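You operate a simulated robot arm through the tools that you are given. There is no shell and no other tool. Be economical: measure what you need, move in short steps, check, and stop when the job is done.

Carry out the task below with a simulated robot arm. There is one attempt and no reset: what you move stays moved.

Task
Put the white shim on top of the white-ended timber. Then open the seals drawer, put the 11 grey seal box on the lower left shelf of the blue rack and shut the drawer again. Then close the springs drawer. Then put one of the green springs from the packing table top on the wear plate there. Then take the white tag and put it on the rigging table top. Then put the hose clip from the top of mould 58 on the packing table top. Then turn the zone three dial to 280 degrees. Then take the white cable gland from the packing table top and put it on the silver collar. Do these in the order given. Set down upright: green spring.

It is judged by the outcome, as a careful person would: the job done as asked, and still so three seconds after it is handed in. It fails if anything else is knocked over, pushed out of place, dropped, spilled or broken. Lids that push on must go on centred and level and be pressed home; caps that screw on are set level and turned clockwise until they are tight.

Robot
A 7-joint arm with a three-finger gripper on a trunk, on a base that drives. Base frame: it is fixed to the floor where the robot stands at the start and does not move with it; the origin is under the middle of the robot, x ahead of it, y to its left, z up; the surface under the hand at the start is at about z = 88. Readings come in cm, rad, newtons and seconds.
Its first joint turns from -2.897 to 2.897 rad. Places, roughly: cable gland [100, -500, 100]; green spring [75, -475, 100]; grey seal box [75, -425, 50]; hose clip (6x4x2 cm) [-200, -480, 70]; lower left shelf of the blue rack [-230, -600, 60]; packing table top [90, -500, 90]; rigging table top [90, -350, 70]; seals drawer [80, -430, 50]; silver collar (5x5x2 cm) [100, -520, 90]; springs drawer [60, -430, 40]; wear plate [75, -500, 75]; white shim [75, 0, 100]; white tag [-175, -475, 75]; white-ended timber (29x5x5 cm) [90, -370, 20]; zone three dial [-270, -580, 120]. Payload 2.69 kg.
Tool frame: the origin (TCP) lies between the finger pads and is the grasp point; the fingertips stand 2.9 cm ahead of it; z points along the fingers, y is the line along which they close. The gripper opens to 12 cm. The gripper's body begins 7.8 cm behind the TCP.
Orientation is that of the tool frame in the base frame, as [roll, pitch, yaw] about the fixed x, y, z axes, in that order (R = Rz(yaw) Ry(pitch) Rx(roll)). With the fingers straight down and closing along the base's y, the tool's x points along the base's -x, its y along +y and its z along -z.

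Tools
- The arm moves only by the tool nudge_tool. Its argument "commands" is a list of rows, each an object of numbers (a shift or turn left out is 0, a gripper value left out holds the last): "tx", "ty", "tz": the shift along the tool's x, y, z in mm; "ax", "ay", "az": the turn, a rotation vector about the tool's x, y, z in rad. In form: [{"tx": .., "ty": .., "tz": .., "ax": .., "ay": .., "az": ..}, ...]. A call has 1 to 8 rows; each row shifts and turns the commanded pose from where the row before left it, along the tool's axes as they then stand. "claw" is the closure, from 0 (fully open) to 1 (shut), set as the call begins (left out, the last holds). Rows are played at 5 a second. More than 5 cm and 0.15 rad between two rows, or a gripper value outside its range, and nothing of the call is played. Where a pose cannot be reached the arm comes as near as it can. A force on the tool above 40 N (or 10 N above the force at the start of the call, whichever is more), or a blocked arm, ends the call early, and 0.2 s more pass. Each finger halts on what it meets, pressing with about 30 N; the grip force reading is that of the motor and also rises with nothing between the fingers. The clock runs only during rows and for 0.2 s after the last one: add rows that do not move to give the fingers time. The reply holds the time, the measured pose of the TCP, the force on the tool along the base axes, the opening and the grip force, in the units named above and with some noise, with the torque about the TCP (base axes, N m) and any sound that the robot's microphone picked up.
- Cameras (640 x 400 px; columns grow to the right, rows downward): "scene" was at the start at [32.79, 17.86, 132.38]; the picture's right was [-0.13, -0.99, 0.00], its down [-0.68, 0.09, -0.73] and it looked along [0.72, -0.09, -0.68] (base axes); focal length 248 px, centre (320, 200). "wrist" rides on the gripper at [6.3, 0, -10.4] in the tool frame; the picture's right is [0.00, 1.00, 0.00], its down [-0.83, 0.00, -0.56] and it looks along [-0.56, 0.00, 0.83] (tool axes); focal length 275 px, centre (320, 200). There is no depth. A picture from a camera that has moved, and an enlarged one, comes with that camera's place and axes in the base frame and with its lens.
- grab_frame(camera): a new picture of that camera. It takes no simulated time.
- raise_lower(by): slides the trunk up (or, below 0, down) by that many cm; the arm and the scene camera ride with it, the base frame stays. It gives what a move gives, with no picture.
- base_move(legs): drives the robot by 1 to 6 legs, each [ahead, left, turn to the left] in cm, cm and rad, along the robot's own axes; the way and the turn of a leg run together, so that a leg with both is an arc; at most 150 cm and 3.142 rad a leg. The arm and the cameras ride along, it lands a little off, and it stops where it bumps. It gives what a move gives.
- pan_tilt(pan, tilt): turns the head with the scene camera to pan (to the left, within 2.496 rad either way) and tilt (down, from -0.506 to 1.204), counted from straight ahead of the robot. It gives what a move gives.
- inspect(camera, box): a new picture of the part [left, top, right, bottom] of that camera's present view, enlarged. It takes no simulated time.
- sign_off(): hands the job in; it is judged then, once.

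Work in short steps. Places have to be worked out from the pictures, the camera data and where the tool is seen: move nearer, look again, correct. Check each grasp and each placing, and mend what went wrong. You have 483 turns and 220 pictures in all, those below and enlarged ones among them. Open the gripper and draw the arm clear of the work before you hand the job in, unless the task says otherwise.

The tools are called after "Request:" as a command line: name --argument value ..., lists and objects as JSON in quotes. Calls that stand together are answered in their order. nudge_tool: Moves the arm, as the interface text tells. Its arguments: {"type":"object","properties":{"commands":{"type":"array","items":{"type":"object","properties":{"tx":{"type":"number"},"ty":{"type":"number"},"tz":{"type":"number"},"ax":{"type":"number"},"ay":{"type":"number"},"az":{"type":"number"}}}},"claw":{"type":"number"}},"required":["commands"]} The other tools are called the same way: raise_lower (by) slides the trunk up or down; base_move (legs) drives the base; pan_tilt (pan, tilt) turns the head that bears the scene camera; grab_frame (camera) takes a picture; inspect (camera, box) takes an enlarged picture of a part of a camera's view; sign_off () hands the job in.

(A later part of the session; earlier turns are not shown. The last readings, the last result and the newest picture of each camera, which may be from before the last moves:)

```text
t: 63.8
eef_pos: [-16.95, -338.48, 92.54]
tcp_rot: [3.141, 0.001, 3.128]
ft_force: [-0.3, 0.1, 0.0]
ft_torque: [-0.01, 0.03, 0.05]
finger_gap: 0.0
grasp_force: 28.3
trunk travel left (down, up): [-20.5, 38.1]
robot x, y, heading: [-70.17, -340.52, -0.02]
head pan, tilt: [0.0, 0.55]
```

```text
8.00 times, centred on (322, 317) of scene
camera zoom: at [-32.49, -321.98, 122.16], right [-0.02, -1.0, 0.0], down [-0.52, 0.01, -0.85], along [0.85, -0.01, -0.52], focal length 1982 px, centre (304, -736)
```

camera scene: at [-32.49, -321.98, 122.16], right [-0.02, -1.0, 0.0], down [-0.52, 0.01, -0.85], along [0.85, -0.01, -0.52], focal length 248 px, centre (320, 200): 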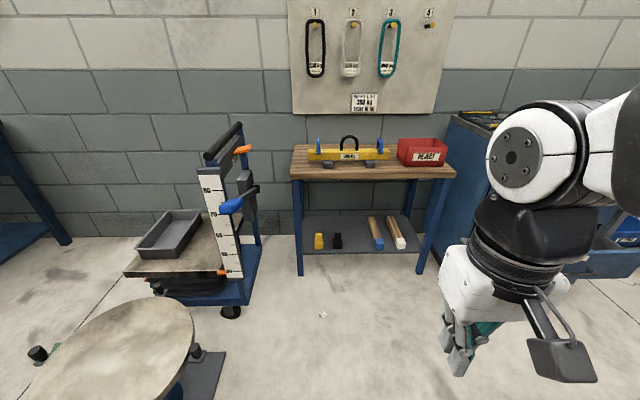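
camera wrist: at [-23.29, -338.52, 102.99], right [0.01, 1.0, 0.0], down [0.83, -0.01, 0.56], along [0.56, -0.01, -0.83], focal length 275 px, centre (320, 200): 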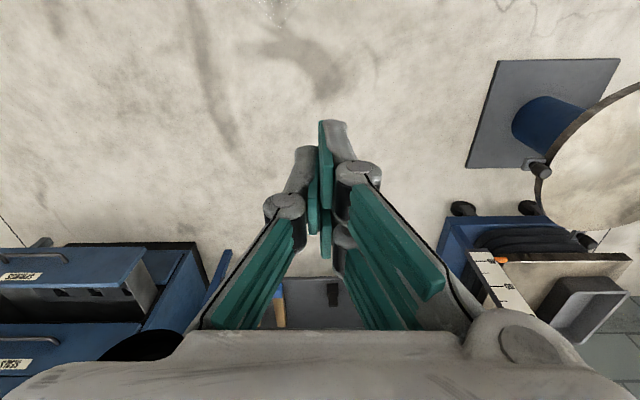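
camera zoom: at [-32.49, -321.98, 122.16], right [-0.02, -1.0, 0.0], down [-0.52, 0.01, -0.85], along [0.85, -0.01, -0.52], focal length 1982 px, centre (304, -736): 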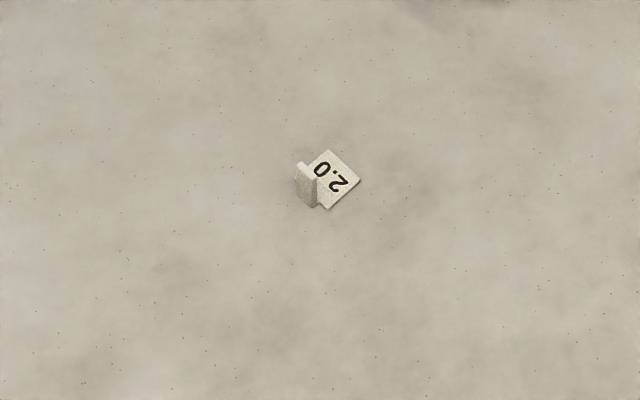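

The shim lies on the floor upright at about (48,-323), turned ~45°. I drive to about (-15,-330) to pick it up with a tilted tool, lowering the trunk.

Request:
base_move --legs '[[55, 11, 0.02]]'

Request:
raise_lower --by -20

Request:
grab_frame --camera "wrist"

```text
t: 67.0
eef_pos: [37.91, -326.62, 92.56]
tcp_rot: [3.141, 0.001, -3.134]
ft_force: [-0.7, 0.8, 0.2]
ft_torque: [0.0, -0.02, -0.03]
finger_gap: 0.0
grasp_force: 28.4
trunk travel left (down, up): [-20.5, 38.1]
robot x, y, heading: [-15.44, -329.6, 0.003]
head pan, tilt: [0.0, 0.55]
```

```text
t: 69.2
eef_pos: [37.95, -326.63, 72.53]
tcp_rot: [-3.141, 0.001, -3.136]
ft_force: [-0.1, -0.8, -0.1]
ft_torque: [0.01, 0.0, 0.03]
finger_gap: 0.0
grasp_force: 28.8
trunk travel left (down, up): [-0.5, 58.1]
robot x, y, heading: [-15.49, -329.22, 0.004]
head pan, tilt: [0.0, 0.55]
```

```text
178 pictures are left
camera wrist: at [31.66, -326.69, 83.0], right [-0.01, 1.0, 0.0], down [0.83, 0.01, 0.56], along [0.56, 0.01, -0.83], focal length 275 px, centre (320, 200)
```

wrist: 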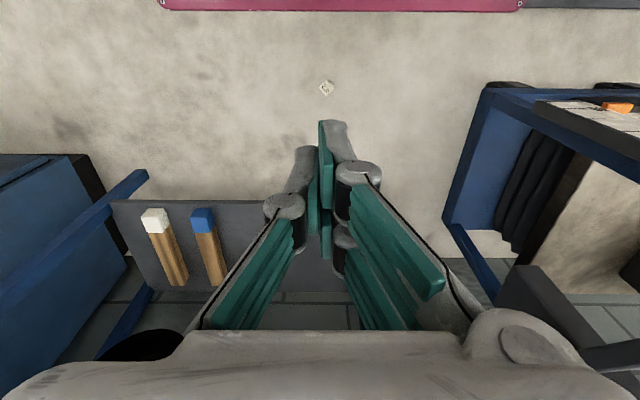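

Shim plate centre confirmed at (49.1,-324.2). I move forward, rotate the tool ~0.855 about its axis, and descend partway with fingers half open.

Request:
nudge_tool --commands '[{"tx": -45, "az": 0.14}, {"tx": 0, "az": 0.14}, {"az": 0.14}, {"az": 0.14}, {"az": 0.14}, {"az": 0.14}, {}]' --claw 0.667

Request:
nudge_tool --commands '[{"tz": 45}, {"tz": 45}, {"tz": 45}, {"tz": 45}, {"tz": 45}, {"tz": 45}, {}]'

Request:
grab_frame --camera "wrist"

Request:
pan_tilt --pan 0.0 --tilt 1.1

Request:
grab_frame --camera "scene"

```text
t: 70.8
eef_pos: [42.53, -326.57, 72.53]
tcp_rot: [3.141, 0.001, 2.306]
ft_force: [0.3, 0.0, -0.5]
ft_torque: [0.02, 0.01, -0.02]
finger_gap: 4.01
grasp_force: 0.0
trunk travel left (down, up): [-0.5, 58.1]
robot x, y, heading: [-15.15, -329.51, 0.003]
head pan, tilt: [0.0, 0.55]
```

```text
t: 72.4
eef_pos: [49.95, -325.75, 49.06]
tcp_rot: [-3.14, -0.002, 2.307]
ft_force: [1.1, 0.2, 0.9]
ft_torque: [0.02, -0.01, 0.0]
finger_gap: 4.01
grasp_force: 0.1
out of reach, approached as far as the arm can: row 2, 3, 4, 5, 6
trunk travel left (down, up): [-0.5, 58.1]
robot x, y, heading: [-14.98, -329.68, 0.009]
head pan, tilt: [0.0, 0.55]
```

```text
177 pictures are left
camera wrist: at [45.68, -321.09, 59.6], right [0.74, 0.68, 0.0], down [0.56, -0.61, 0.55], along [0.37, -0.41, -0.83], focal length 275 px, centre (320, 200)
```

wrist: 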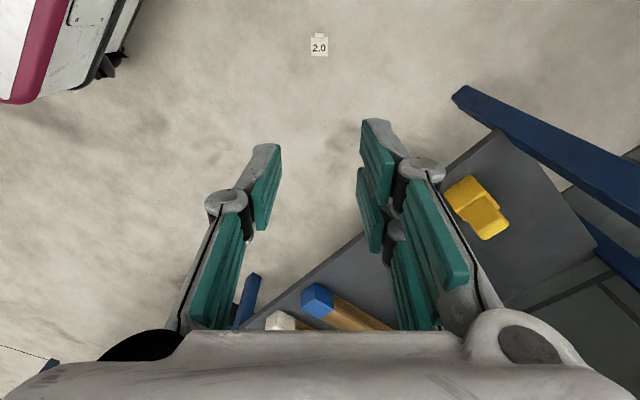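

```text
t: 73.4
eef_pos: [49.95, -325.74, 49.12]
tcp_rot: [-3.139, -0.002, 2.307]
ft_force: [0.1, -0.5, -0.2]
ft_torque: [-0.02, 0.01, 0.0]
finger_gap: 4.0
grasp_force: 0.0
trunk travel left (down, up): [-0.5, 58.1]
robot x, y, heading: [-15.51, -329.71, 0.007]
head pan, tilt: [0.0, 1.1]
```

```text
176 pictures are left
camera scene: at [20.64, -310.35, 97.87], right [0.01, -1.0, 0.0], down [-0.89, -0.01, -0.45], along [0.45, 0.0, -0.89], focal length 248 px, centre (320, 200)
```

scene: 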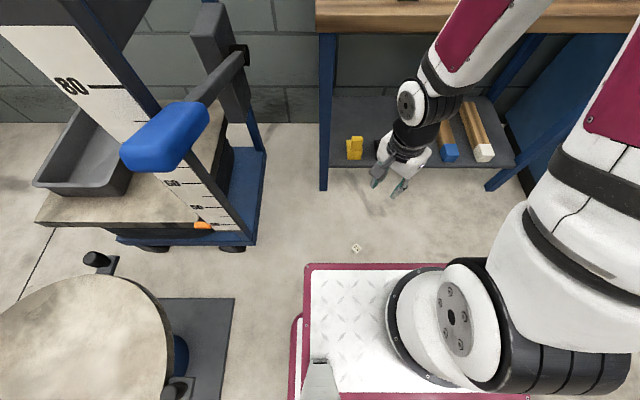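

The arm's base sits ~37 cm ahead of the axis, so I'm too close for the floor. I back off 15 cm and then descend.

Request:
base_move --legs '[[-15, 0, 0]]'

Request:
grab_frame --camera "wrist"

```text
t: 74.7
eef_pos: [35.23, -325.67, 49.12]
tcp_rot: [-3.138, -0.001, 2.309]
ft_force: [0.1, -0.4, -0.1]
ft_torque: [0.03, 0.0, 0.0]
finger_gap: 3.99
grasp_force: 0.1
trunk travel left (down, up): [-0.5, 58.1]
robot x, y, heading: [-29.6, -329.25, 0.007]
head pan, tilt: [0.0, 1.1]
```

```text
175 pictures are left
camera wrist: at [30.98, -321.12, 59.63], right [0.74, 0.68, 0.0], down [0.56, -0.61, 0.55], along [0.37, -0.41, -0.83], focal length 275 px, centre (320, 200)
```

wrist: 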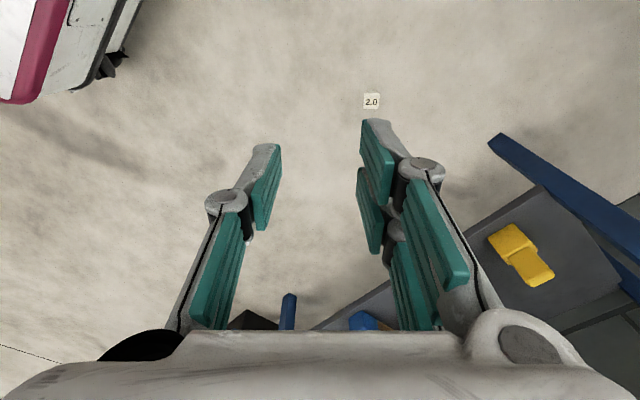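

I move over the shim in xy then descend to about z 22.

Request:
nudge_tool --commands '[{"tx": -23, "ty": 36}, {"tx": -23, "ty": 36}, {"tx": -23, "ty": 36}, {"tz": 45}, {"tz": 45}, {"tz": 45}, {"tz": 45}, {"tz": 45}]'

Request:
nudge_tool --commands '[{"tz": 40}, {"ay": -0.1}, {}]'

Request:
grab_frame --camera "wrist"

```text
t: 76.5
eef_pos: [48.03, -323.51, 26.42]
tcp_rot: [-3.14, -0.002, 2.312]
ft_force: [-0.9, -0.5, -0.2]
ft_torque: [0.01, 0.03, -0.02]
finger_gap: 4.01
grasp_force: 0.1
trunk travel left (down, up): [-0.5, 58.1]
robot x, y, heading: [-29.94, -329.45, 0.01]
head pan, tilt: [0.0, 1.1]
```

```text
t: 77.3
eef_pos: [48.04, -323.75, 22.63]
tcp_rot: [-3.138, 0.097, 2.309]
ft_force: [-0.2, 0.1, -0.1]
ft_torque: [0.0, -0.02, 0.0]
finger_gap: 4.02
grasp_force: 0.1
trunk travel left (down, up): [-0.5, 58.1]
robot x, y, heading: [-30.16, -329.57, 0.005]
head pan, tilt: [0.0, 1.1]
```

```text
174 pictures are left
camera wrist: at [43.04, -318.3, 32.33], right [0.74, 0.68, 0.0], down [0.52, -0.57, 0.64], along [0.43, -0.47, -0.77], focal length 275 px, centre (320, 200)
```

wrist: 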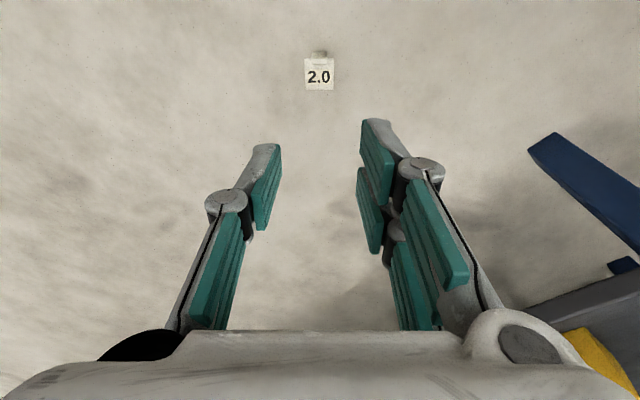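

Tab at (48.1,-323.7), aligned. I tilt the tool to 0.6 rad and descend most of the way.

Request:
nudge_tool --commands '[{"ay": -0.125}, {"ay": -0.125}, {"ay": -0.125}, {"ay": -0.125}, {"tx": 30, "tz": 38}, {"tx": 30, "tz": 38}, {"tx": 29, "tz": 37}, {}]'

Request:
grab_frame --camera "wrist"

Request:
grab_frame --camera "scene"

```text
t: 79.1
eef_pos: [47.34, -322.92, 8.18]
tcp_rot: [-3.137, 0.599, 2.312]
ft_force: [0.3, -0.7, -0.3]
ft_torque: [-0.03, -0.01, 0.03]
finger_gap: 3.96
grasp_force: 0.1
trunk travel left (down, up): [-0.5, 58.1]
robot x, y, heading: [-29.77, -329.41, 0.005]
head pan, tilt: [0.0, 1.1]
```

```text
173 pictures are left
camera wrist: at [39.81, -314.71, 13.34], right [0.74, 0.68, -0.01], down [0.26, -0.27, 0.93], along [0.63, -0.69, -0.37], focal length 275 px, centre (320, 200)
```

wrist: 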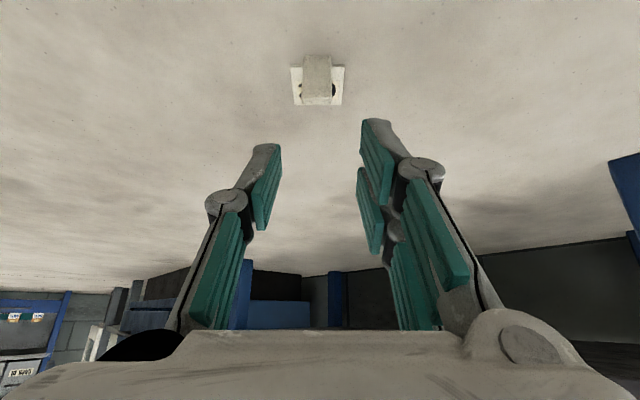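

```text
172 pictures are left
camera scene: at [5.92, -310.39, 97.87], right [0.01, -1.0, 0.0], down [-0.89, -0.01, -0.45], along [0.45, 0.0, -0.89], focal length 248 px, centre (320, 200)
```

scene: 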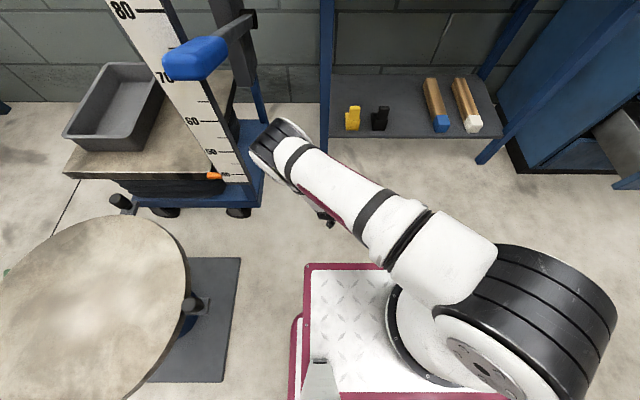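

Tab is centred between the fingers. Final descent of ~4.8 cm, slightly back, then look.

Request:
nudge_tool --commands '[{"tx": 16, "tz": 18}, {"tx": 15, "tz": 18}, {}]'

Request:
grab_frame --camera "wrist"

```text
t: 79.9
eef_pos: [46.88, -322.49, 3.49]
tcp_rot: [-3.137, 0.599, 2.312]
ft_force: [-1.1, 0.0, 1.9]
ft_torque: [0.06, -0.03, 0.02]
finger_gap: 3.94
grasp_force: 0.2
trunk travel left (down, up): [-0.5, 58.1]
robot x, y, heading: [-29.77, -329.95, 0.006]
head pan, tilt: [0.0, 1.1]
```

```text
171 pictures are left
camera wrist: at [39.4, -314.3, 8.71], right [0.74, 0.68, -0.01], down [0.26, -0.27, 0.93], along [0.63, -0.68, -0.37], focal length 275 px, centre (320, 200)
```

wrist: 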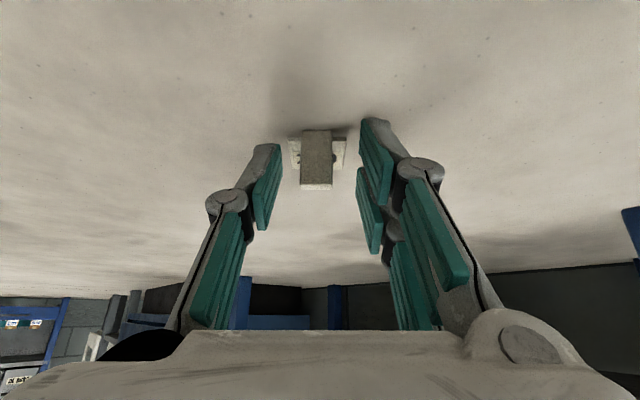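

Tab sits between the pads. Close and lift gently.

Request:
nudge_tool --commands '[{}, {}, {}, {"tx": -5, "tz": -8}, {"tx": -10, "tz": -15}, {"tx": -10, "tz": -15}, {}]' --claw 1

Request:
grab_frame --camera "wrist"

```text
t: 81.5
eef_pos: [46.71, -322.65, 8.22]
tcp_rot: [-3.139, 0.597, 2.311]
ft_force: [1.1, 0.0, -0.2]
ft_torque: [0.03, -0.03, -0.04]
finger_gap: 1.45
grasp_force: 29.7
trunk travel left (down, up): [-0.5, 58.1]
robot x, y, heading: [-30.25, -329.84, 0.01]
head pan, tilt: [0.0, 1.1]
```

```text
170 pictures are left
camera wrist: at [39.25, -314.29, 13.31], right [0.74, 0.68, -0.01], down [0.26, -0.27, 0.93], along [0.63, -0.68, -0.37], focal length 275 px, centre (320, 200)
```

wrist: 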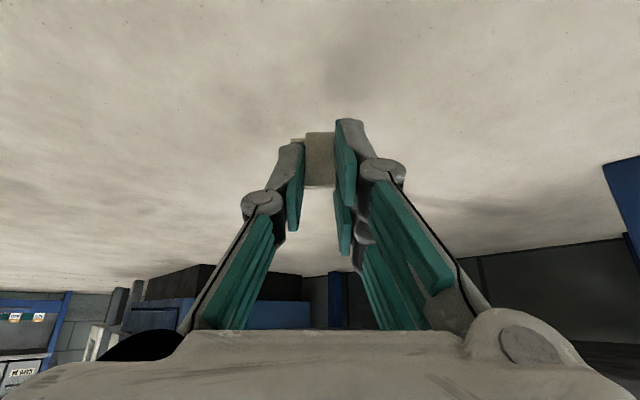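

Grip good (1.45). I lift slowly and rotate the tool back about the vertical so it leans toward the robot.

Request:
nudge_tool --commands '[{"tx": -11, "tz": -16}, {"tx": -14, "tz": -20}, {"tx": -14, "tz": -20}, {"tx": -14, "tz": -20}, {"ax": -0.04, "az": -0.057}, {"ax": -0.04, "az": -0.057}, {"ax": -0.06, "az": -0.087}, {"ax": -0.06, "az": -0.087}]'

Request:
nudge_tool --commands '[{"ax": -0.067, "az": -0.1}, {"ax": -0.067, "az": -0.1}, {"ax": -0.067, "az": -0.1}, {"ax": -0.06, "az": -0.09}, {"tx": -14, "tz": -20}, {"tx": -14, "tz": -20}, {"tx": -14, "tz": -20}, {}]'

Request:
grab_frame --camera "wrist"

Request:
grab_frame --camera "scene"

```text
t: 83.3
eef_pos: [46.71, -322.49, 17.24]
tcp_rot: [3.14, 0.598, 2.661]
ft_force: [1.0, 0.1, -0.5]
ft_torque: [-0.03, 0.03, 0.03]
finger_gap: 1.43
grasp_force: 30.2
trunk travel left (down, up): [-0.5, 58.1]
robot x, y, heading: [-30.0, -329.54, 0.007]
head pan, tilt: [0.0, 1.1]
```

```text
t: 85.1
eef_pos: [46.69, -322.41, 24.51]
tcp_rot: [-3.136, 0.598, 3.133]
ft_force: [0.4, 0.0, -0.8]
ft_torque: [-0.03, -0.02, 0.01]
finger_gap: 1.45
grasp_force: 30.1
trunk travel left (down, up): [-0.5, 58.1]
robot x, y, heading: [-30.28, -329.83, 0.005]
head pan, tilt: [0.0, 1.1]
```

```text
169 pictures are left
camera wrist: at [35.6, -322.31, 29.71], right [0.01, 1.0, -0.01], down [0.38, 0.0, 0.93], along [0.93, -0.01, -0.38], focal length 275 px, centre (320, 200)
```

wrist: 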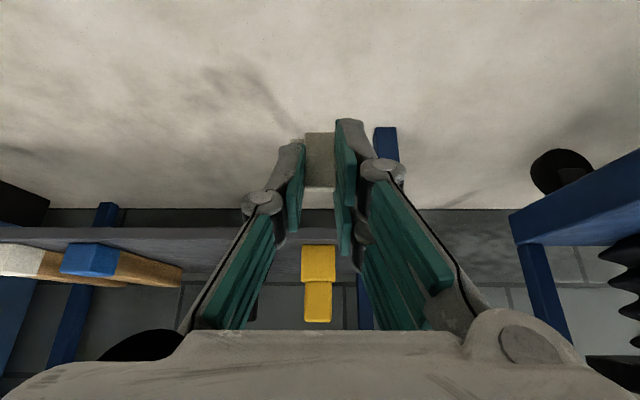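

```text
168 pictures are left
camera scene: at [5.92, -310.39, 97.86], right [0.01, -1.0, 0.0], down [-0.89, -0.01, -0.45], along [0.45, 0.0, -0.89], focal length 248 px, centre (320, 200)
```

scene: 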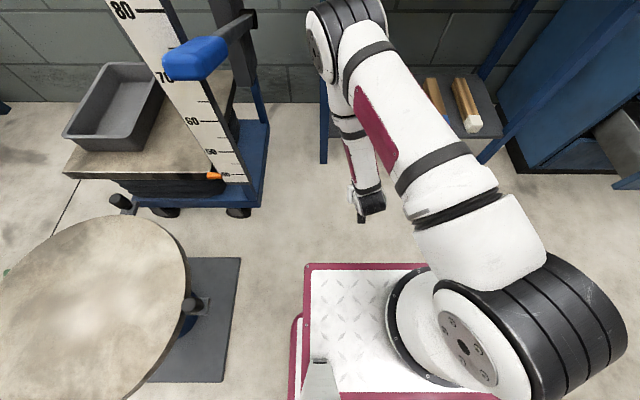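

Next I raise a bit and strafe right ~38 cm so the timber is ahead.

Request:
nudge_tool --commands '[{"tx": -14, "tz": -20}, {"tx": -14, "tz": -20}, {"tx": -14, "tz": -20}, {"tx": -14, "tz": -20}, {}]'

Request:
base_move --legs '[[0, -38, -0.006]]'

Request:
grab_frame --camera "wrist"

Request:
pan_tilt --pan -0.3 --tilt 0.7

Request:
grab_frame --camera "scene"

```text
t: 86.3
eef_pos: [46.89, -322.64, 34.58]
tcp_rot: [-3.139, 0.597, 3.131]
ft_force: [0.3, -1.0, -0.2]
ft_torque: [-0.01, 0.02, 0.03]
finger_gap: 1.51
grasp_force: 30.6
trunk travel left (down, up): [-0.5, 58.1]
robot x, y, heading: [-30.02, -330.03, 0.007]
head pan, tilt: [0.0, 1.1]
```

```text
t: 88.7
eef_pos: [47.17, -361.4, 34.49]
tcp_rot: [-3.139, 0.597, 3.122]
ft_force: [0.6, -0.9, 0.1]
ft_torque: [-0.01, -0.02, 0.01]
finger_gap: 1.44
grasp_force: 30.4
trunk travel left (down, up): [-0.5, 58.1]
robot x, y, heading: [-29.91, -367.79, 0.002]
head pan, tilt: [0.0, 1.1]
```

```text
167 pictures are left
camera wrist: at [36.04, -361.07, 39.64], right [0.02, 1.0, -0.01], down [0.38, 0.0, 0.93], along [0.93, -0.02, -0.37], focal length 275 px, centre (320, 200)
```

wrist: 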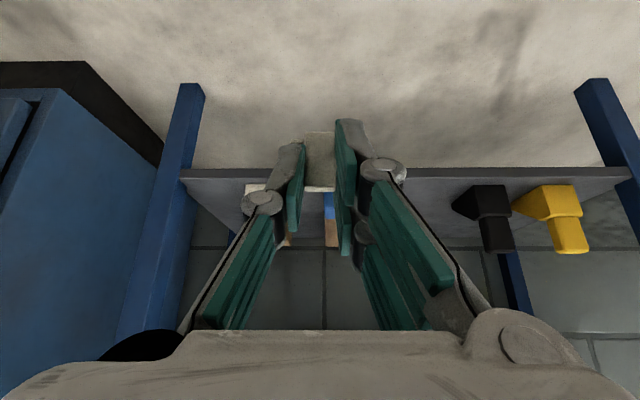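

```text
t: 89.6
eef_pos: [47.05, -361.35, 34.45]
tcp_rot: [-3.138, 0.598, 3.121]
ft_force: [-0.7, -0.8, 0.9]
ft_torque: [-0.02, -0.01, 0.0]
finger_gap: 1.44
grasp_force: 30.4
trunk travel left (down, up): [-0.5, 58.1]
robot x, y, heading: [-29.73, -367.89, -0.002]
head pan, tilt: [-0.3, 0.7]
```

```text
166 pictures are left
camera scene: at [8.01, -351.3, 100.86], right [-0.3, -0.95, 0.0], down [-0.62, 0.19, -0.76], along [0.73, -0.23, -0.64], focal length 248 px, centre (320, 200)
```

scene: 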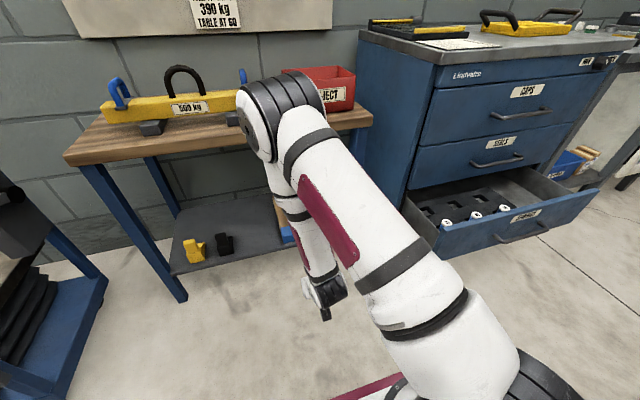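

The elbow would overhang the table if I just drive in, so I first extend the arm 20 cm farther out (and to y -371), slowly.

Request:
nudge_tool --commands '[{"tx": -16, "tz": 11, "ty": -8}, {"tx": -21, "tz": 14, "ty": -12}, {"tx": -21, "tz": 14, "ty": -12}, {"tx": -21, "tz": 14, "ty": -12}, {"tx": -21, "tz": 14, "ty": -12}, {"tx": -21, "tz": 14, "ty": -12}, {"tx": -21, "tz": 14, "ty": -12}, {"tx": -21, "tz": 14, "ty": -12}]'

Request:
grab_frame --camera "wrist"

Request:
grab_frame --camera "scene"

```text
t: 91.4
eef_pos: [66.28, -370.75, 34.66]
tcp_rot: [-3.139, 0.596, 3.123]
ft_force: [0.0, -0.7, 0.7]
ft_torque: [0.0, 0.01, -0.03]
finger_gap: 1.46
grasp_force: 30.0
trunk travel left (down, up): [-0.5, 58.1]
robot x, y, heading: [-29.79, -367.74, 0.002]
head pan, tilt: [-0.3, 0.7]
```

```text
165 pictures are left
camera wrist: at [55.28, -370.63, 39.75], right [0.02, 1.0, -0.01], down [0.38, 0.0, 0.93], along [0.93, -0.02, -0.38], focal length 275 px, centre (320, 200)
```

wrist: 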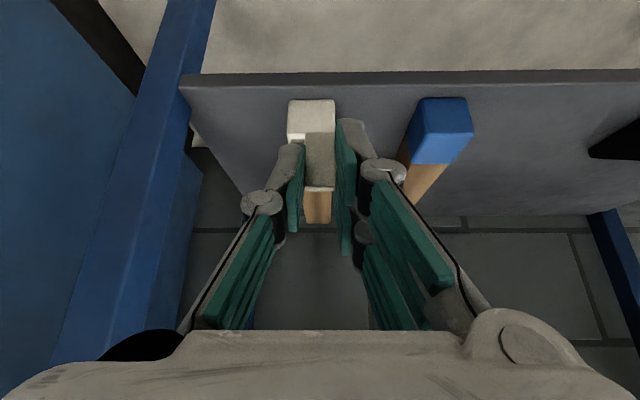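

```text
164 pictures are left
camera scene: at [8.01, -351.3, 100.86], right [-0.3, -0.95, 0.0], down [-0.62, 0.19, -0.76], along [0.73, -0.23, -0.64], focal length 248 px, centre (320, 200)
```

scene: 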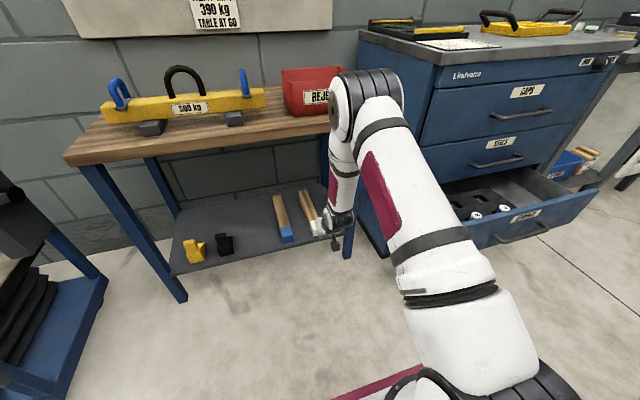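

The forearm would be too close to the table edge with this tilt (0.6 rad). I'll regrasp the shim at a steeper tilt on the table's front-left corner: back off, raise, strafe left.

Request:
base_move --legs '[[-10, 0, 0]]'

Request:
raise_lower --by 46

Request:
base_move --legs '[[0, 38, 0]]'

Request:
nudge_tool --commands '[{"ty": 15}, {"ty": 25}, {"ty": 25}, {"ty": 25}, {"ty": 25}, {"ty": 25}, {"ty": 25}, {"ty": 15}]'

Request:
grab_frame --camera "wrist"

Request:
grab_frame --camera "scene"

```text
t: 92.6
eef_pos: [56.2, -370.98, 34.69]
tcp_rot: [-3.137, 0.598, 3.121]
ft_force: [0.7, -0.2, -0.6]
ft_torque: [0.01, -0.01, -0.01]
finger_gap: 1.45
grasp_force: 30.2
trunk travel left (down, up): [-0.5, 58.1]
robot x, y, heading: [-40.32, -367.72, -0.003]
head pan, tilt: [-0.3, 0.7]
```

```text
refused: 46 is not a number from -40 to 40
```

```text
t: 95.0
eef_pos: [56.13, -332.92, 34.6]
tcp_rot: [-3.138, 0.597, 3.125]
ft_force: [0.2, 0.7, -0.5]
ft_torque: [-0.01, 0.02, -0.03]
finger_gap: 1.44
grasp_force: 30.4
trunk travel left (down, up): [-0.5, 58.1]
robot x, y, heading: [-39.8, -330.24, 0.002]
head pan, tilt: [-0.3, 0.7]
```

```text
t: 96.8
eef_pos: [56.35, -315.05, 34.53]
tcp_rot: [-3.137, 0.596, 3.124]
ft_force: [0.0, -0.7, 0.5]
ft_torque: [-0.01, -0.01, -0.01]
finger_gap: 1.44
grasp_force: 30.2
trunk travel left (down, up): [-0.5, 58.1]
robot x, y, heading: [-39.98, -330.07, 0.004]
head pan, tilt: [-0.3, 0.7]
```

```text
163 pictures are left
camera wrist: at [45.35, -314.83, 39.69], right [0.02, 1.0, -0.01], down [0.38, 0.0, 0.93], along [0.93, -0.02, -0.38], focal length 275 px, centre (320, 200)
```

wrist: 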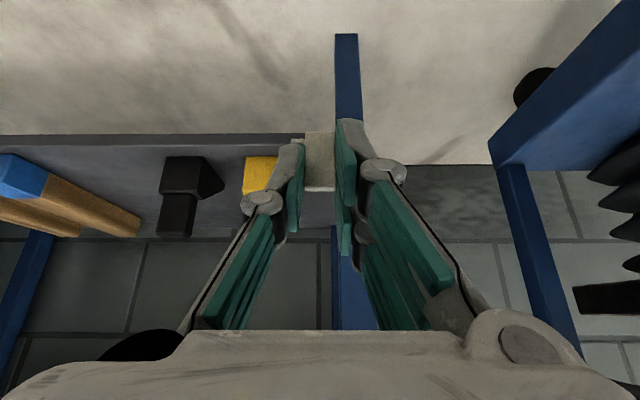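

```text
162 pictures are left
camera scene: at [-2.3, -313.59, 100.86], right [-0.29, -0.96, 0.0], down [-0.62, 0.19, -0.76], along [0.73, -0.23, -0.64], focal length 248 px, centre (320, 200)
```

scene: 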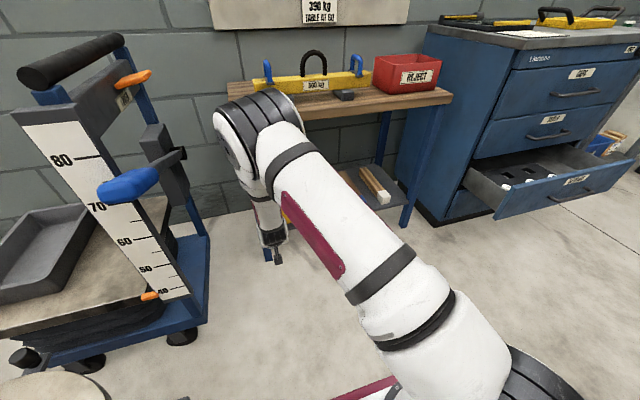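

Luckily harmless. Now raise by 40 then 6.

Request:
raise_lower --by 40

Request:
raise_lower --by 8

Request:
base_move --legs '[[12, 0, 0]]'

Request:
grab_frame --camera "wrist"

Request:
grab_frame --camera "scene"

```text
t: 100.6
eef_pos: [56.42, -315.06, 74.45]
tcp_rot: [-3.138, 0.598, 3.126]
ft_force: [-0.9, -0.7, -0.7]
ft_torque: [0.02, 0.03, -0.01]
finger_gap: 1.46
grasp_force: 30.1
trunk travel left (down, up): [-40.5, 18.1]
robot x, y, heading: [-40.17, -329.97, -0.003]
head pan, tilt: [-0.3, 0.7]
```

```text
t: 101.8
eef_pos: [56.44, -315.07, 82.48]
tcp_rot: [-3.139, 0.597, 3.127]
ft_force: [-0.1, 0.8, 0.1]
ft_torque: [0.0, 0.04, 0.01]
finger_gap: 1.42
grasp_force: 29.7
trunk travel left (down, up): [-48.5, 10.1]
robot x, y, heading: [-39.86, -330.48, 0.003]
head pan, tilt: [-0.3, 0.7]
```

```text
t: 103.0
eef_pos: [68.54, -315.13, 82.63]
tcp_rot: [-3.138, 0.598, 3.124]
ft_force: [-0.6, -0.2, 0.4]
ft_torque: [-0.01, 0.02, -0.01]
finger_gap: 1.44
grasp_force: 30.0
trunk travel left (down, up): [-48.5, 10.1]
robot x, y, heading: [-27.89, -329.91, 0.002]
head pan, tilt: [-0.3, 0.7]
```

```text
161 pictures are left
camera wrist: at [57.53, -314.88, 87.71], right [0.02, 1.0, -0.01], down [0.38, 0.0, 0.93], along [0.93, -0.02, -0.38], focal length 275 px, centre (320, 200)
```

wrist: 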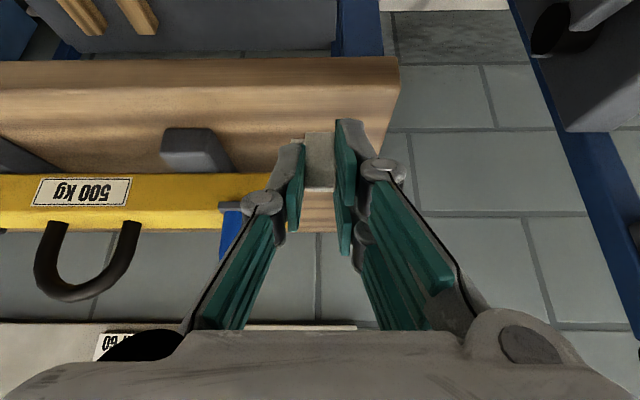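

```text
160 pictures are left
camera scene: at [-5.81, -313.62, 148.83], right [-0.3, -0.96, 0.0], down [-0.62, 0.19, -0.76], along [0.73, -0.23, -0.64], focal length 248 px, centre (320, 200)
```

scene: 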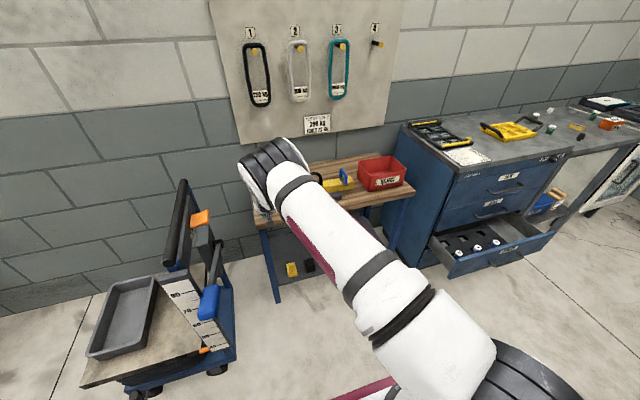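

Table front edge is at x≈75, left edge y≈-309. I move forward 7.7 cm and down 6 cm.

Request:
nudge_tool --commands '[{"tx": -21, "tz": 14.6}, {"tx": -21, "tz": 14.6}, {"tx": -21, "tz": 14.6}, {"tx": 11.3, "tz": 16.5}, {"tx": 11.3, "tz": 16.5}, {"tx": 11.3, "tz": 16.5}, {}]'

Request:
grab_frame --camera "wrist"

```text
t: 104.6
eef_pos: [75.51, -315.25, 76.75]
tcp_rot: [-3.138, 0.598, 3.126]
ft_force: [0.3, 0.3, -0.2]
ft_torque: [0.01, 0.02, -0.04]
finger_gap: 1.46
grasp_force: 29.6
out of reach, approached as far as the arm can: row 5, 6
trunk travel left (down, up): [-48.5, 10.1]
robot x, y, heading: [-28.13, -330.34, -0.002]
head pan, tilt: [-0.3, 0.7]
```

```text
159 pictures are left
camera wrist: at [64.35, -315.03, 81.83], right [0.02, 1.0, -0.01], down [0.38, 0.0, 0.93], along [0.93, -0.02, -0.38], focal length 275 px, centre (320, 200)
```

wrist: 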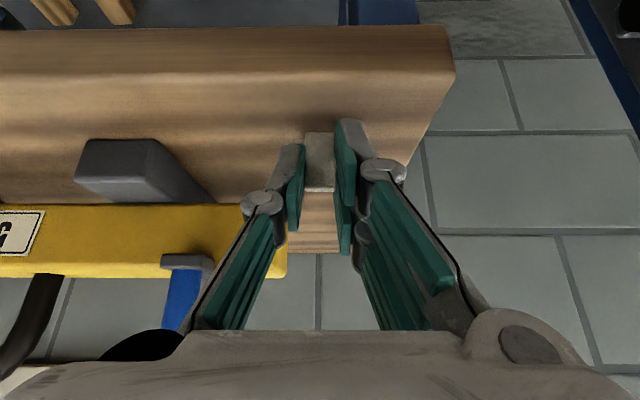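

The arm is at its reach limit here, so I lower with the trunk in small steps.

Request:
raise_lower --by -2

Request:
raise_lower --by -0.7

Request:
inspect --camera "wrist" --box '[240, 40, 440, 260]'

```text
t: 105.3
eef_pos: [77.11, -315.16, 75.47]
tcp_rot: [-3.141, 0.61, 3.124]
ft_force: [-1.5, -0.8, 35.5]
ft_torque: [0.17, -0.15, 0.01]
finger_gap: 1.46
grasp_force: 30.4
trunk travel left (down, up): [-46.5, 12.1]
robot x, y, heading: [-28.11, -329.75, 0.004]
head pan, tilt: [-0.3, 0.7]
```

```text
t: 105.6
eef_pos: [77.46, -315.03, 75.53]
tcp_rot: [3.141, 0.611, 3.124]
ft_force: [2.8, 1.0, 8.0]
ft_torque: [0.1, -0.1, -0.01]
finger_gap: 1.47
grasp_force: 30.1
trunk travel left (down, up): [-46.4, 12.2]
robot x, y, heading: [-28.0, -330.18, -0.001]
head pan, tilt: [-0.3, 0.7]
stopped: the force on the tool passed its limit at 54 N (the readings are from after the stop); the commanded pose is now the measured one
```

```text
1.82 times, centred on (340, 150) of wrist
camera zoom: at [66.33, -314.85, 80.5], right [0.01, 1.0, 0.0], down [0.36, 0.0, 0.93], along [0.93, -0.01, -0.36], focal length 500 px, centre (284, 291)
```

zoom: 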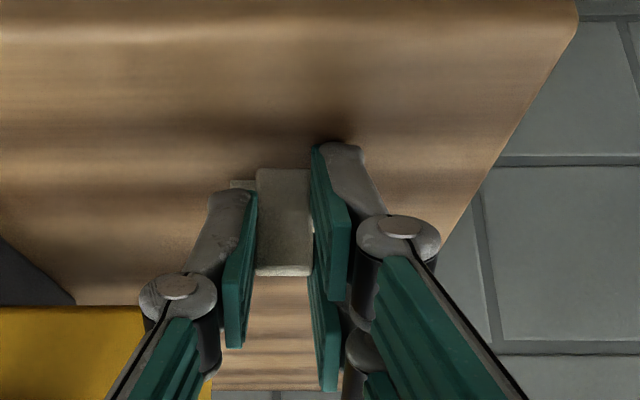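

Contact: the table top is at z≈72 and the shim rests on it. I open slightly and draw the fingers back.

Request:
nudge_tool --commands '[{}, {}, {}]' --claw 0.667

Request:
nudge_tool --commands '[{"tx": 0, "tz": -15}, {"tz": -20}, {"tz": -20}, {"tz": -20}, {}]'

Request:
grab_frame --camera "wrist"

```text
t: 106.4
eef_pos: [77.25, -315.1, 75.32]
tcp_rot: [-3.14, 0.608, 3.124]
ft_force: [3.7, -1.1, 6.5]
ft_torque: [0.12, -0.12, -0.08]
finger_gap: 4.32
grasp_force: 0.0
trunk travel left (down, up): [-46.4, 12.2]
robot x, y, heading: [-27.82, -329.55, 0.0]
head pan, tilt: [-0.3, 0.7]
```

```text
t: 107.6
eef_pos: [78.28, -313.72, 80.05]
tcp_rot: [-3.138, 0.601, 3.123]
ft_force: [0.4, 0.2, -0.4]
ft_torque: [0.0, -0.01, -0.02]
finger_gap: 3.99
grasp_force: 0.0
out of reach, approached as far as the arm can: row 1, 2, 3, 4
trunk travel left (down, up): [-46.4, 12.2]
robot x, y, heading: [-27.85, -330.06, -0.0]
head pan, tilt: [-0.3, 0.7]
```

```text
157 pictures are left
camera wrist: at [67.21, -313.54, 85.02], right [0.01, 1.0, -0.01], down [0.37, 0.0, 0.93], along [0.93, -0.02, -0.37], focal length 275 px, centre (320, 200)
```

wrist: 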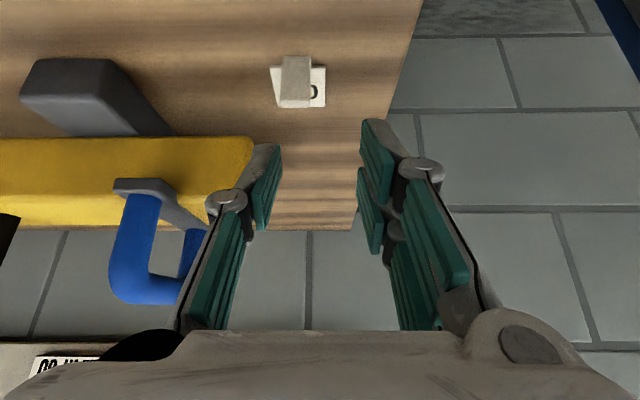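

The shim stands at (78.7,-315.2) on the table. I retract the arm 20 cm, then drive closer so the arm works bent.

Request:
nudge_tool --commands '[{"tx": 10, "tz": -20}, {"tx": 20, "tz": -18}, {"tx": 29, "tz": -20}, {"tx": 29, "tz": -20}, {"tx": 29, "tz": -20}, {"tx": 29, "tz": -20}, {"tx": 29, "tz": -20}, {}]'

Request:
raise_lower --by -15

```text
t: 109.4
eef_pos: [75.85, -308.82, 76.15]
tcp_rot: [-3.139, 0.603, 3.124]
ft_force: [0.1, 0.5, 0.3]
ft_torque: [-0.02, -0.01, 0.0]
finger_gap: 4.01
grasp_force: 0.1
out of reach, approached as far as the arm can: row 1, 2, 3, 4, 5, 6, 7
trunk travel left (down, up): [-46.4, 12.2]
robot x, y, heading: [-28.2, -330.44, 0.002]
head pan, tilt: [-0.3, 0.7]
```

```text
t: 110.0
eef_pos: [78.57, -308.78, 74.68]
tcp_rot: [-3.14, 0.622, 3.126]
ft_force: [2.4, -0.2, 8.5]
ft_torque: [-0.19, -0.09, 0.04]
finger_gap: 4.2
grasp_force: 0.3
trunk travel left (down, up): [-43.7, 14.9]
robot x, y, heading: [-28.03, -330.06, 0.004]
head pan, tilt: [-0.3, 0.7]
stopped: the force on the tool passed its limit at 57 N (the readings are from after the stop); the commanded pose is now the measured one
```

The solver wandered at its limit and the lowering pressed the fingers onto the table; I stop and look.

Request:
raise_lower --by 4

Request:
grab_frame --camera "wrist"

Request:
grab_frame --camera "scene"

```text
t: 110.8
eef_pos: [75.6, -308.85, 78.59]
tcp_rot: [-3.139, 0.618, 3.126]
ft_force: [0.4, 0.4, -0.5]
ft_torque: [-0.02, 0.0, 0.01]
finger_gap: 3.99
grasp_force: 0.1
trunk travel left (down, up): [-47.7, 10.9]
robot x, y, heading: [-27.71, -329.8, -0.005]
head pan, tilt: [-0.3, 0.7]
```

```text
156 pictures are left
camera wrist: at [64.34, -308.64, 83.44], right [0.01, 1.0, 0.0], down [0.36, 0.0, 0.93], along [0.93, -0.01, -0.36], focal length 275 px, centre (320, 200)
```

wrist: 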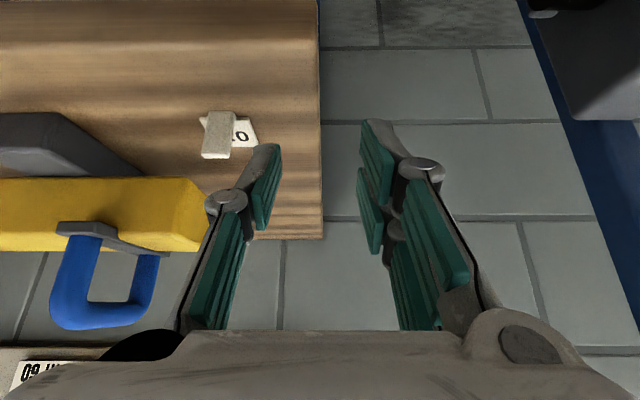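

```text
155 pictures are left
camera scene: at [-5.14, -313.63, 148.05], right [-0.3, -0.96, 0.0], down [-0.62, 0.19, -0.76], along [0.73, -0.23, -0.64], focal length 248 px, centre (320, 200)
```

scene: 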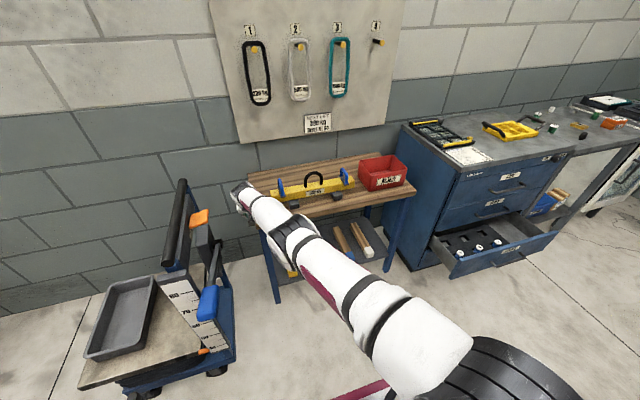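

Shim still stands, slightly turned. I raise the trunk 6 cm and back off, then fold the arm.

Request:
raise_lower --by 6

Request:
base_move --legs '[[-20, 0, 0]]'

Request:
nudge_tool --commands '[{"tx": 20, "tz": -14}, {"tx": 20, "tz": -14}, {}]'

```text
t: 111.8
eef_pos: [69.4, -308.86, 84.51]
tcp_rot: [-3.14, 0.615, 3.126]
ft_force: [0.5, -0.2, 0.1]
ft_torque: [0.0, 0.01, -0.03]
finger_gap: 4.01
grasp_force: 0.0
trunk travel left (down, up): [-53.7, 4.9]
robot x, y, heading: [-28.11, -329.81, -0.004]
head pan, tilt: [-0.3, 0.7]
```

```text
t: 113.4
eef_pos: [49.43, -308.65, 84.63]
tcp_rot: [-3.14, 0.616, 3.128]
ft_force: [0.7, -0.1, -0.4]
ft_torque: [-0.02, -0.01, 0.04]
finger_gap: 3.99
grasp_force: 0.1
trunk travel left (down, up): [-53.7, 4.9]
robot x, y, heading: [-48.18, -330.44, 0.004]
head pan, tilt: [-0.3, 0.7]
```

```text
t: 114.2
eef_pos: [44.63, -308.73, 84.64]
tcp_rot: [-3.14, 0.618, 3.127]
ft_force: [-0.3, -0.6, -0.3]
ft_torque: [-0.01, 0.01, 0.01]
finger_gap: 4.0
grasp_force: 0.1
trunk travel left (down, up): [-53.7, 4.9]
robot x, y, heading: [-48.02, -329.74, 0.001]
head pan, tilt: [-0.3, 0.7]
```

Working again. I lower the trunk 35 cm here in free space, then raise the arm relative to it.

Request:
raise_lower --by -35

Request:
nudge_tool --commands '[{"tx": -16, "tz": -24}, {"tx": -23, "tz": -33}, {"tx": -23, "tz": -33}, {"tx": -23, "tz": -33}, {"tx": -23, "tz": -33}, {"tx": -23, "tz": -33}, {"tx": -23, "tz": -33}, {}]'

```text
t: 117.6
eef_pos: [44.64, -308.56, 49.57]
tcp_rot: [-3.141, 0.615, 3.128]
ft_force: [-0.2, 0.0, -0.8]
ft_torque: [-0.02, -0.03, -0.01]
finger_gap: 3.99
grasp_force: 0.2
trunk travel left (down, up): [-18.7, 39.9]
robot x, y, heading: [-48.1, -330.01, 0.002]
head pan, tilt: [-0.3, 0.7]
```

```text
t: 119.4
eef_pos: [44.36, -308.61, 76.41]
tcp_rot: [-3.141, 0.615, 3.126]
ft_force: [-0.6, 0.5, -0.1]
ft_torque: [0.0, 0.01, -0.01]
finger_gap: 4.02
grasp_force: 0.0
trunk travel left (down, up): [-18.7, 39.9]
robot x, y, heading: [-48.16, -329.84, -0.002]
head pan, tilt: [-0.3, 0.7]
```

Now tilt the tool to about 1.1 rad and raise a little.

Request:
nudge_tool --commands '[{"ay": -0.12}, {"ay": -0.12}, {"ay": -0.12}, {"ay": -0.12}, {"tx": -40, "tz": -20}, {"tx": -30, "tz": -15}, {}]'

Request:
base_move --legs '[[16, 0, 0]]'

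Request:
grab_frame --camera "wrist"

Request:
grab_frame --camera "scene"

```text
t: 121.0
eef_pos: [44.39, -308.58, 84.44]
tcp_rot: [-3.137, 1.097, 3.13]
ft_force: [-0.3, 0.5, 0.3]
ft_torque: [0.01, 0.01, 0.05]
finger_gap: 3.99
grasp_force: 0.0
trunk travel left (down, up): [-18.7, 39.9]
robot x, y, heading: [-48.09, -329.69, 0.001]
head pan, tilt: [-0.3, 0.7]
```

```text
t: 122.5
eef_pos: [60.43, -308.09, 84.35]
tcp_rot: [-3.137, 1.095, 3.131]
ft_force: [-0.1, -0.7, 0.0]
ft_torque: [0.0, -0.01, 0.01]
finger_gap: 4.0
grasp_force: 0.1
trunk travel left (down, up): [-18.7, 39.9]
robot x, y, heading: [-32.01, -329.98, 0.003]
head pan, tilt: [-0.3, 0.7]
```

```text
154 pictures are left
camera wrist: at [48.31, -308.03, 83.65], right [0.01, 1.0, -0.01], down [-0.11, 0.01, 0.99], along [0.99, -0.01, 0.12], focal length 275 px, centre (320, 200)
```

wrist: 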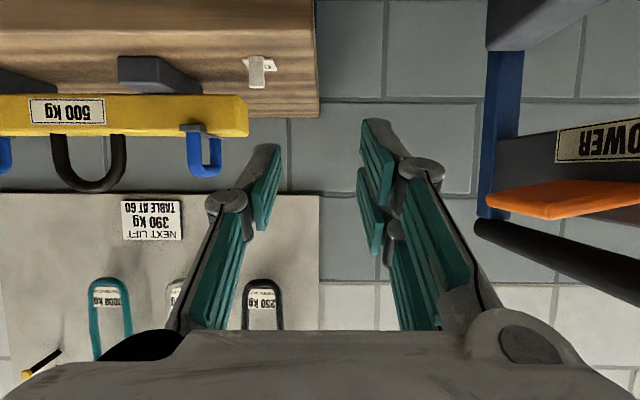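

```text
153 pictures are left
camera scene: at [5.08, -313.4, 119.08], right [-0.29, -0.96, 0.0], down [-0.62, 0.19, -0.76], along [0.73, -0.22, -0.64], focal length 248 px, centre (320, 200)
```

scene: 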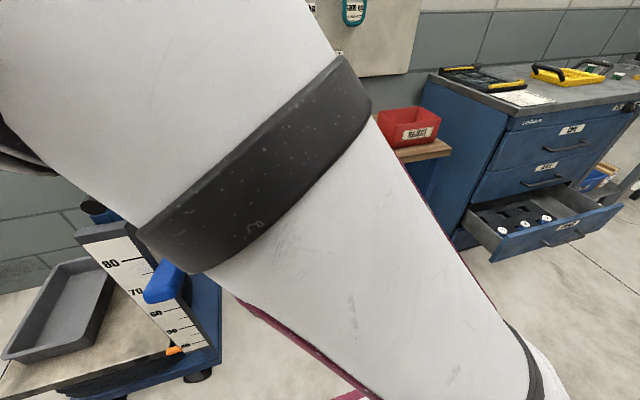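

Request:
inspect --camera "wrist" --box '[200, 30, 320, 110]'

```text
5.00 times, centred on (260, 70) of wrist
camera zoom: at [48.31, -308.03, 83.65], right [0.01, 1.0, -0.01], down [-0.11, 0.01, 0.99], along [0.99, -0.01, 0.12], focal length 1376 px, centre (620, 850)
```

zoom: 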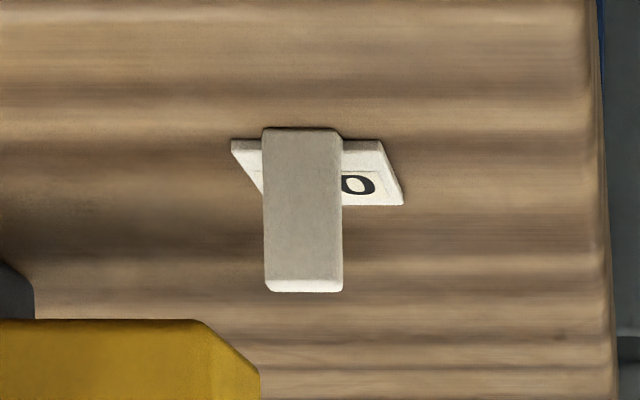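

Shim is upright at (78.9,-315.2), nearly square. I align y, set the opening to 2.8 cm, then drive forward 11 cm.

Request:
nudge_tool --commands '[{"ty": -24}, {"ty": -24}, {"ty": -23}, {}]' --claw 0.767

Request:
base_move --legs '[[11, 0, 0]]'

Request:
grab_frame --camera "wrist"

```text
t: 123.5
eef_pos: [60.22, -315.24, 84.62]
tcp_rot: [-3.139, 1.098, 3.133]
ft_force: [-0.4, 1.1, 0.1]
ft_torque: [0.03, 0.02, -0.03]
finger_gap: 2.8
grasp_force: 0.0
trunk travel left (down, up): [-18.7, 39.9]
robot x, y, heading: [-31.88, -329.95, 0.006]
head pan, tilt: [-0.3, 0.7]
```

```text
t: 124.7
eef_pos: [71.53, -315.26, 84.71]
tcp_rot: [-3.138, 1.096, 3.131]
ft_force: [-0.1, 1.4, 0.0]
ft_torque: [0.0, 0.03, -0.02]
finger_gap: 2.83
grasp_force: 0.1
trunk travel left (down, up): [-18.7, 39.9]
robot x, y, heading: [-20.76, -329.77, 0.006]
head pan, tilt: [-0.3, 0.7]
```

```text
151 pictures are left
camera wrist: at [59.3, -315.07, 83.78], right [0.01, 1.0, -0.01], down [-0.11, 0.01, 0.99], along [0.99, -0.01, 0.12], focal length 275 px, centre (320, 200)
```

wrist: 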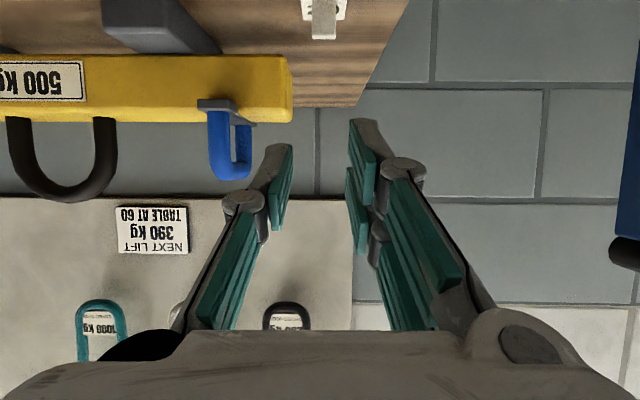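

Tab is well centred. Descend 7 cm straight, then check.

Request:
nudge_tool --commands '[{"tx": 21, "tz": 10.8, "ty": 1}, {"tx": 21, "tz": 10.8, "ty": 1}, {"tx": 21, "tz": 10.8}, {}]'

Request:
inspect --camera "wrist" --box '[220, 40, 420, 260]'

```text
t: 125.7
eef_pos: [71.5, -314.91, 77.37]
tcp_rot: [-3.138, 1.096, 3.134]
ft_force: [-1.2, 0.7, -0.1]
ft_torque: [-0.01, -0.02, -0.01]
finger_gap: 2.82
grasp_force: 0.1
trunk travel left (down, up): [-18.7, 39.9]
robot x, y, heading: [-20.85, -329.7, 0.009]
head pan, tilt: [-0.3, 0.7]
```

```text
1.82 times, centred on (320, 150) of wrist
camera zoom: at [59.29, -314.82, 76.66], right [0.01, 1.0, -0.01], down [-0.12, 0.01, 0.99], along [0.99, -0.01, 0.12], focal length 500 px, centre (320, 291)
```

zoom: 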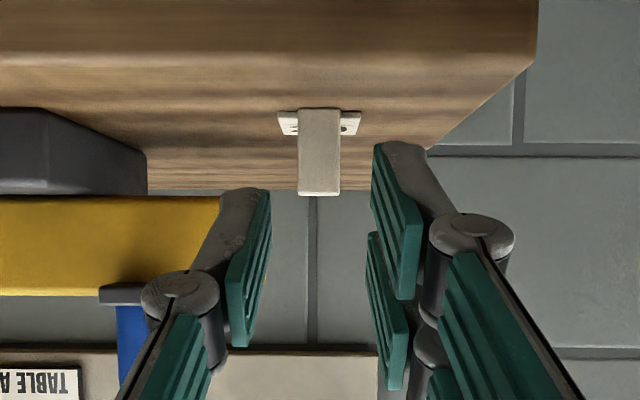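

Advance along the fingers 6.1 cm in gentle rows.

Request:
nudge_tool --commands '[{"tx": -1, "tz": 20}, {"tx": -1, "tz": 20}, {"tx": -2, "tz": 15}, {"tz": 6}, {}]'

Request:
inspect --camera "wrist" --box '[220, 40, 420, 260]'

```text
t: 126.9
eef_pos: [76.99, -315.01, 75.42]
tcp_rot: [-3.139, 1.099, 3.132]
ft_force: [-6.5, 0.5, 12.7]
ft_torque: [0.26, 0.01, 0.16]
finger_gap: 2.78
grasp_force: 0.0
trunk travel left (down, up): [-18.7, 39.9]
robot x, y, heading: [-20.51, -330.2, 0.007]
head pan, tilt: [-0.3, 0.7]
```

```text
1.82 times, centred on (320, 150) of wrist
camera zoom: at [64.88, -314.81, 74.41], right [0.01, 1.0, -0.01], down [-0.12, 0.01, 0.99], along [0.99, -0.01, 0.12], focal length 500 px, centre (320, 291)
```

zoom: 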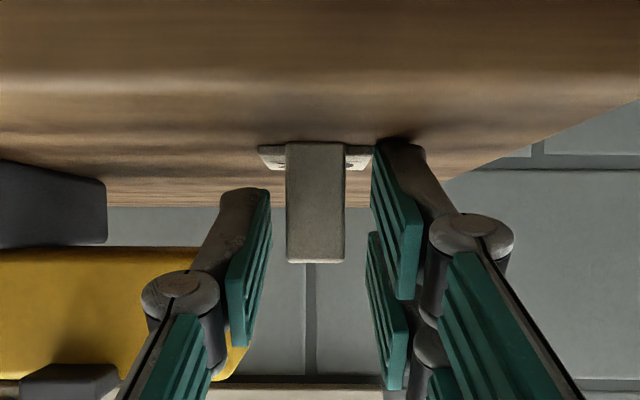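

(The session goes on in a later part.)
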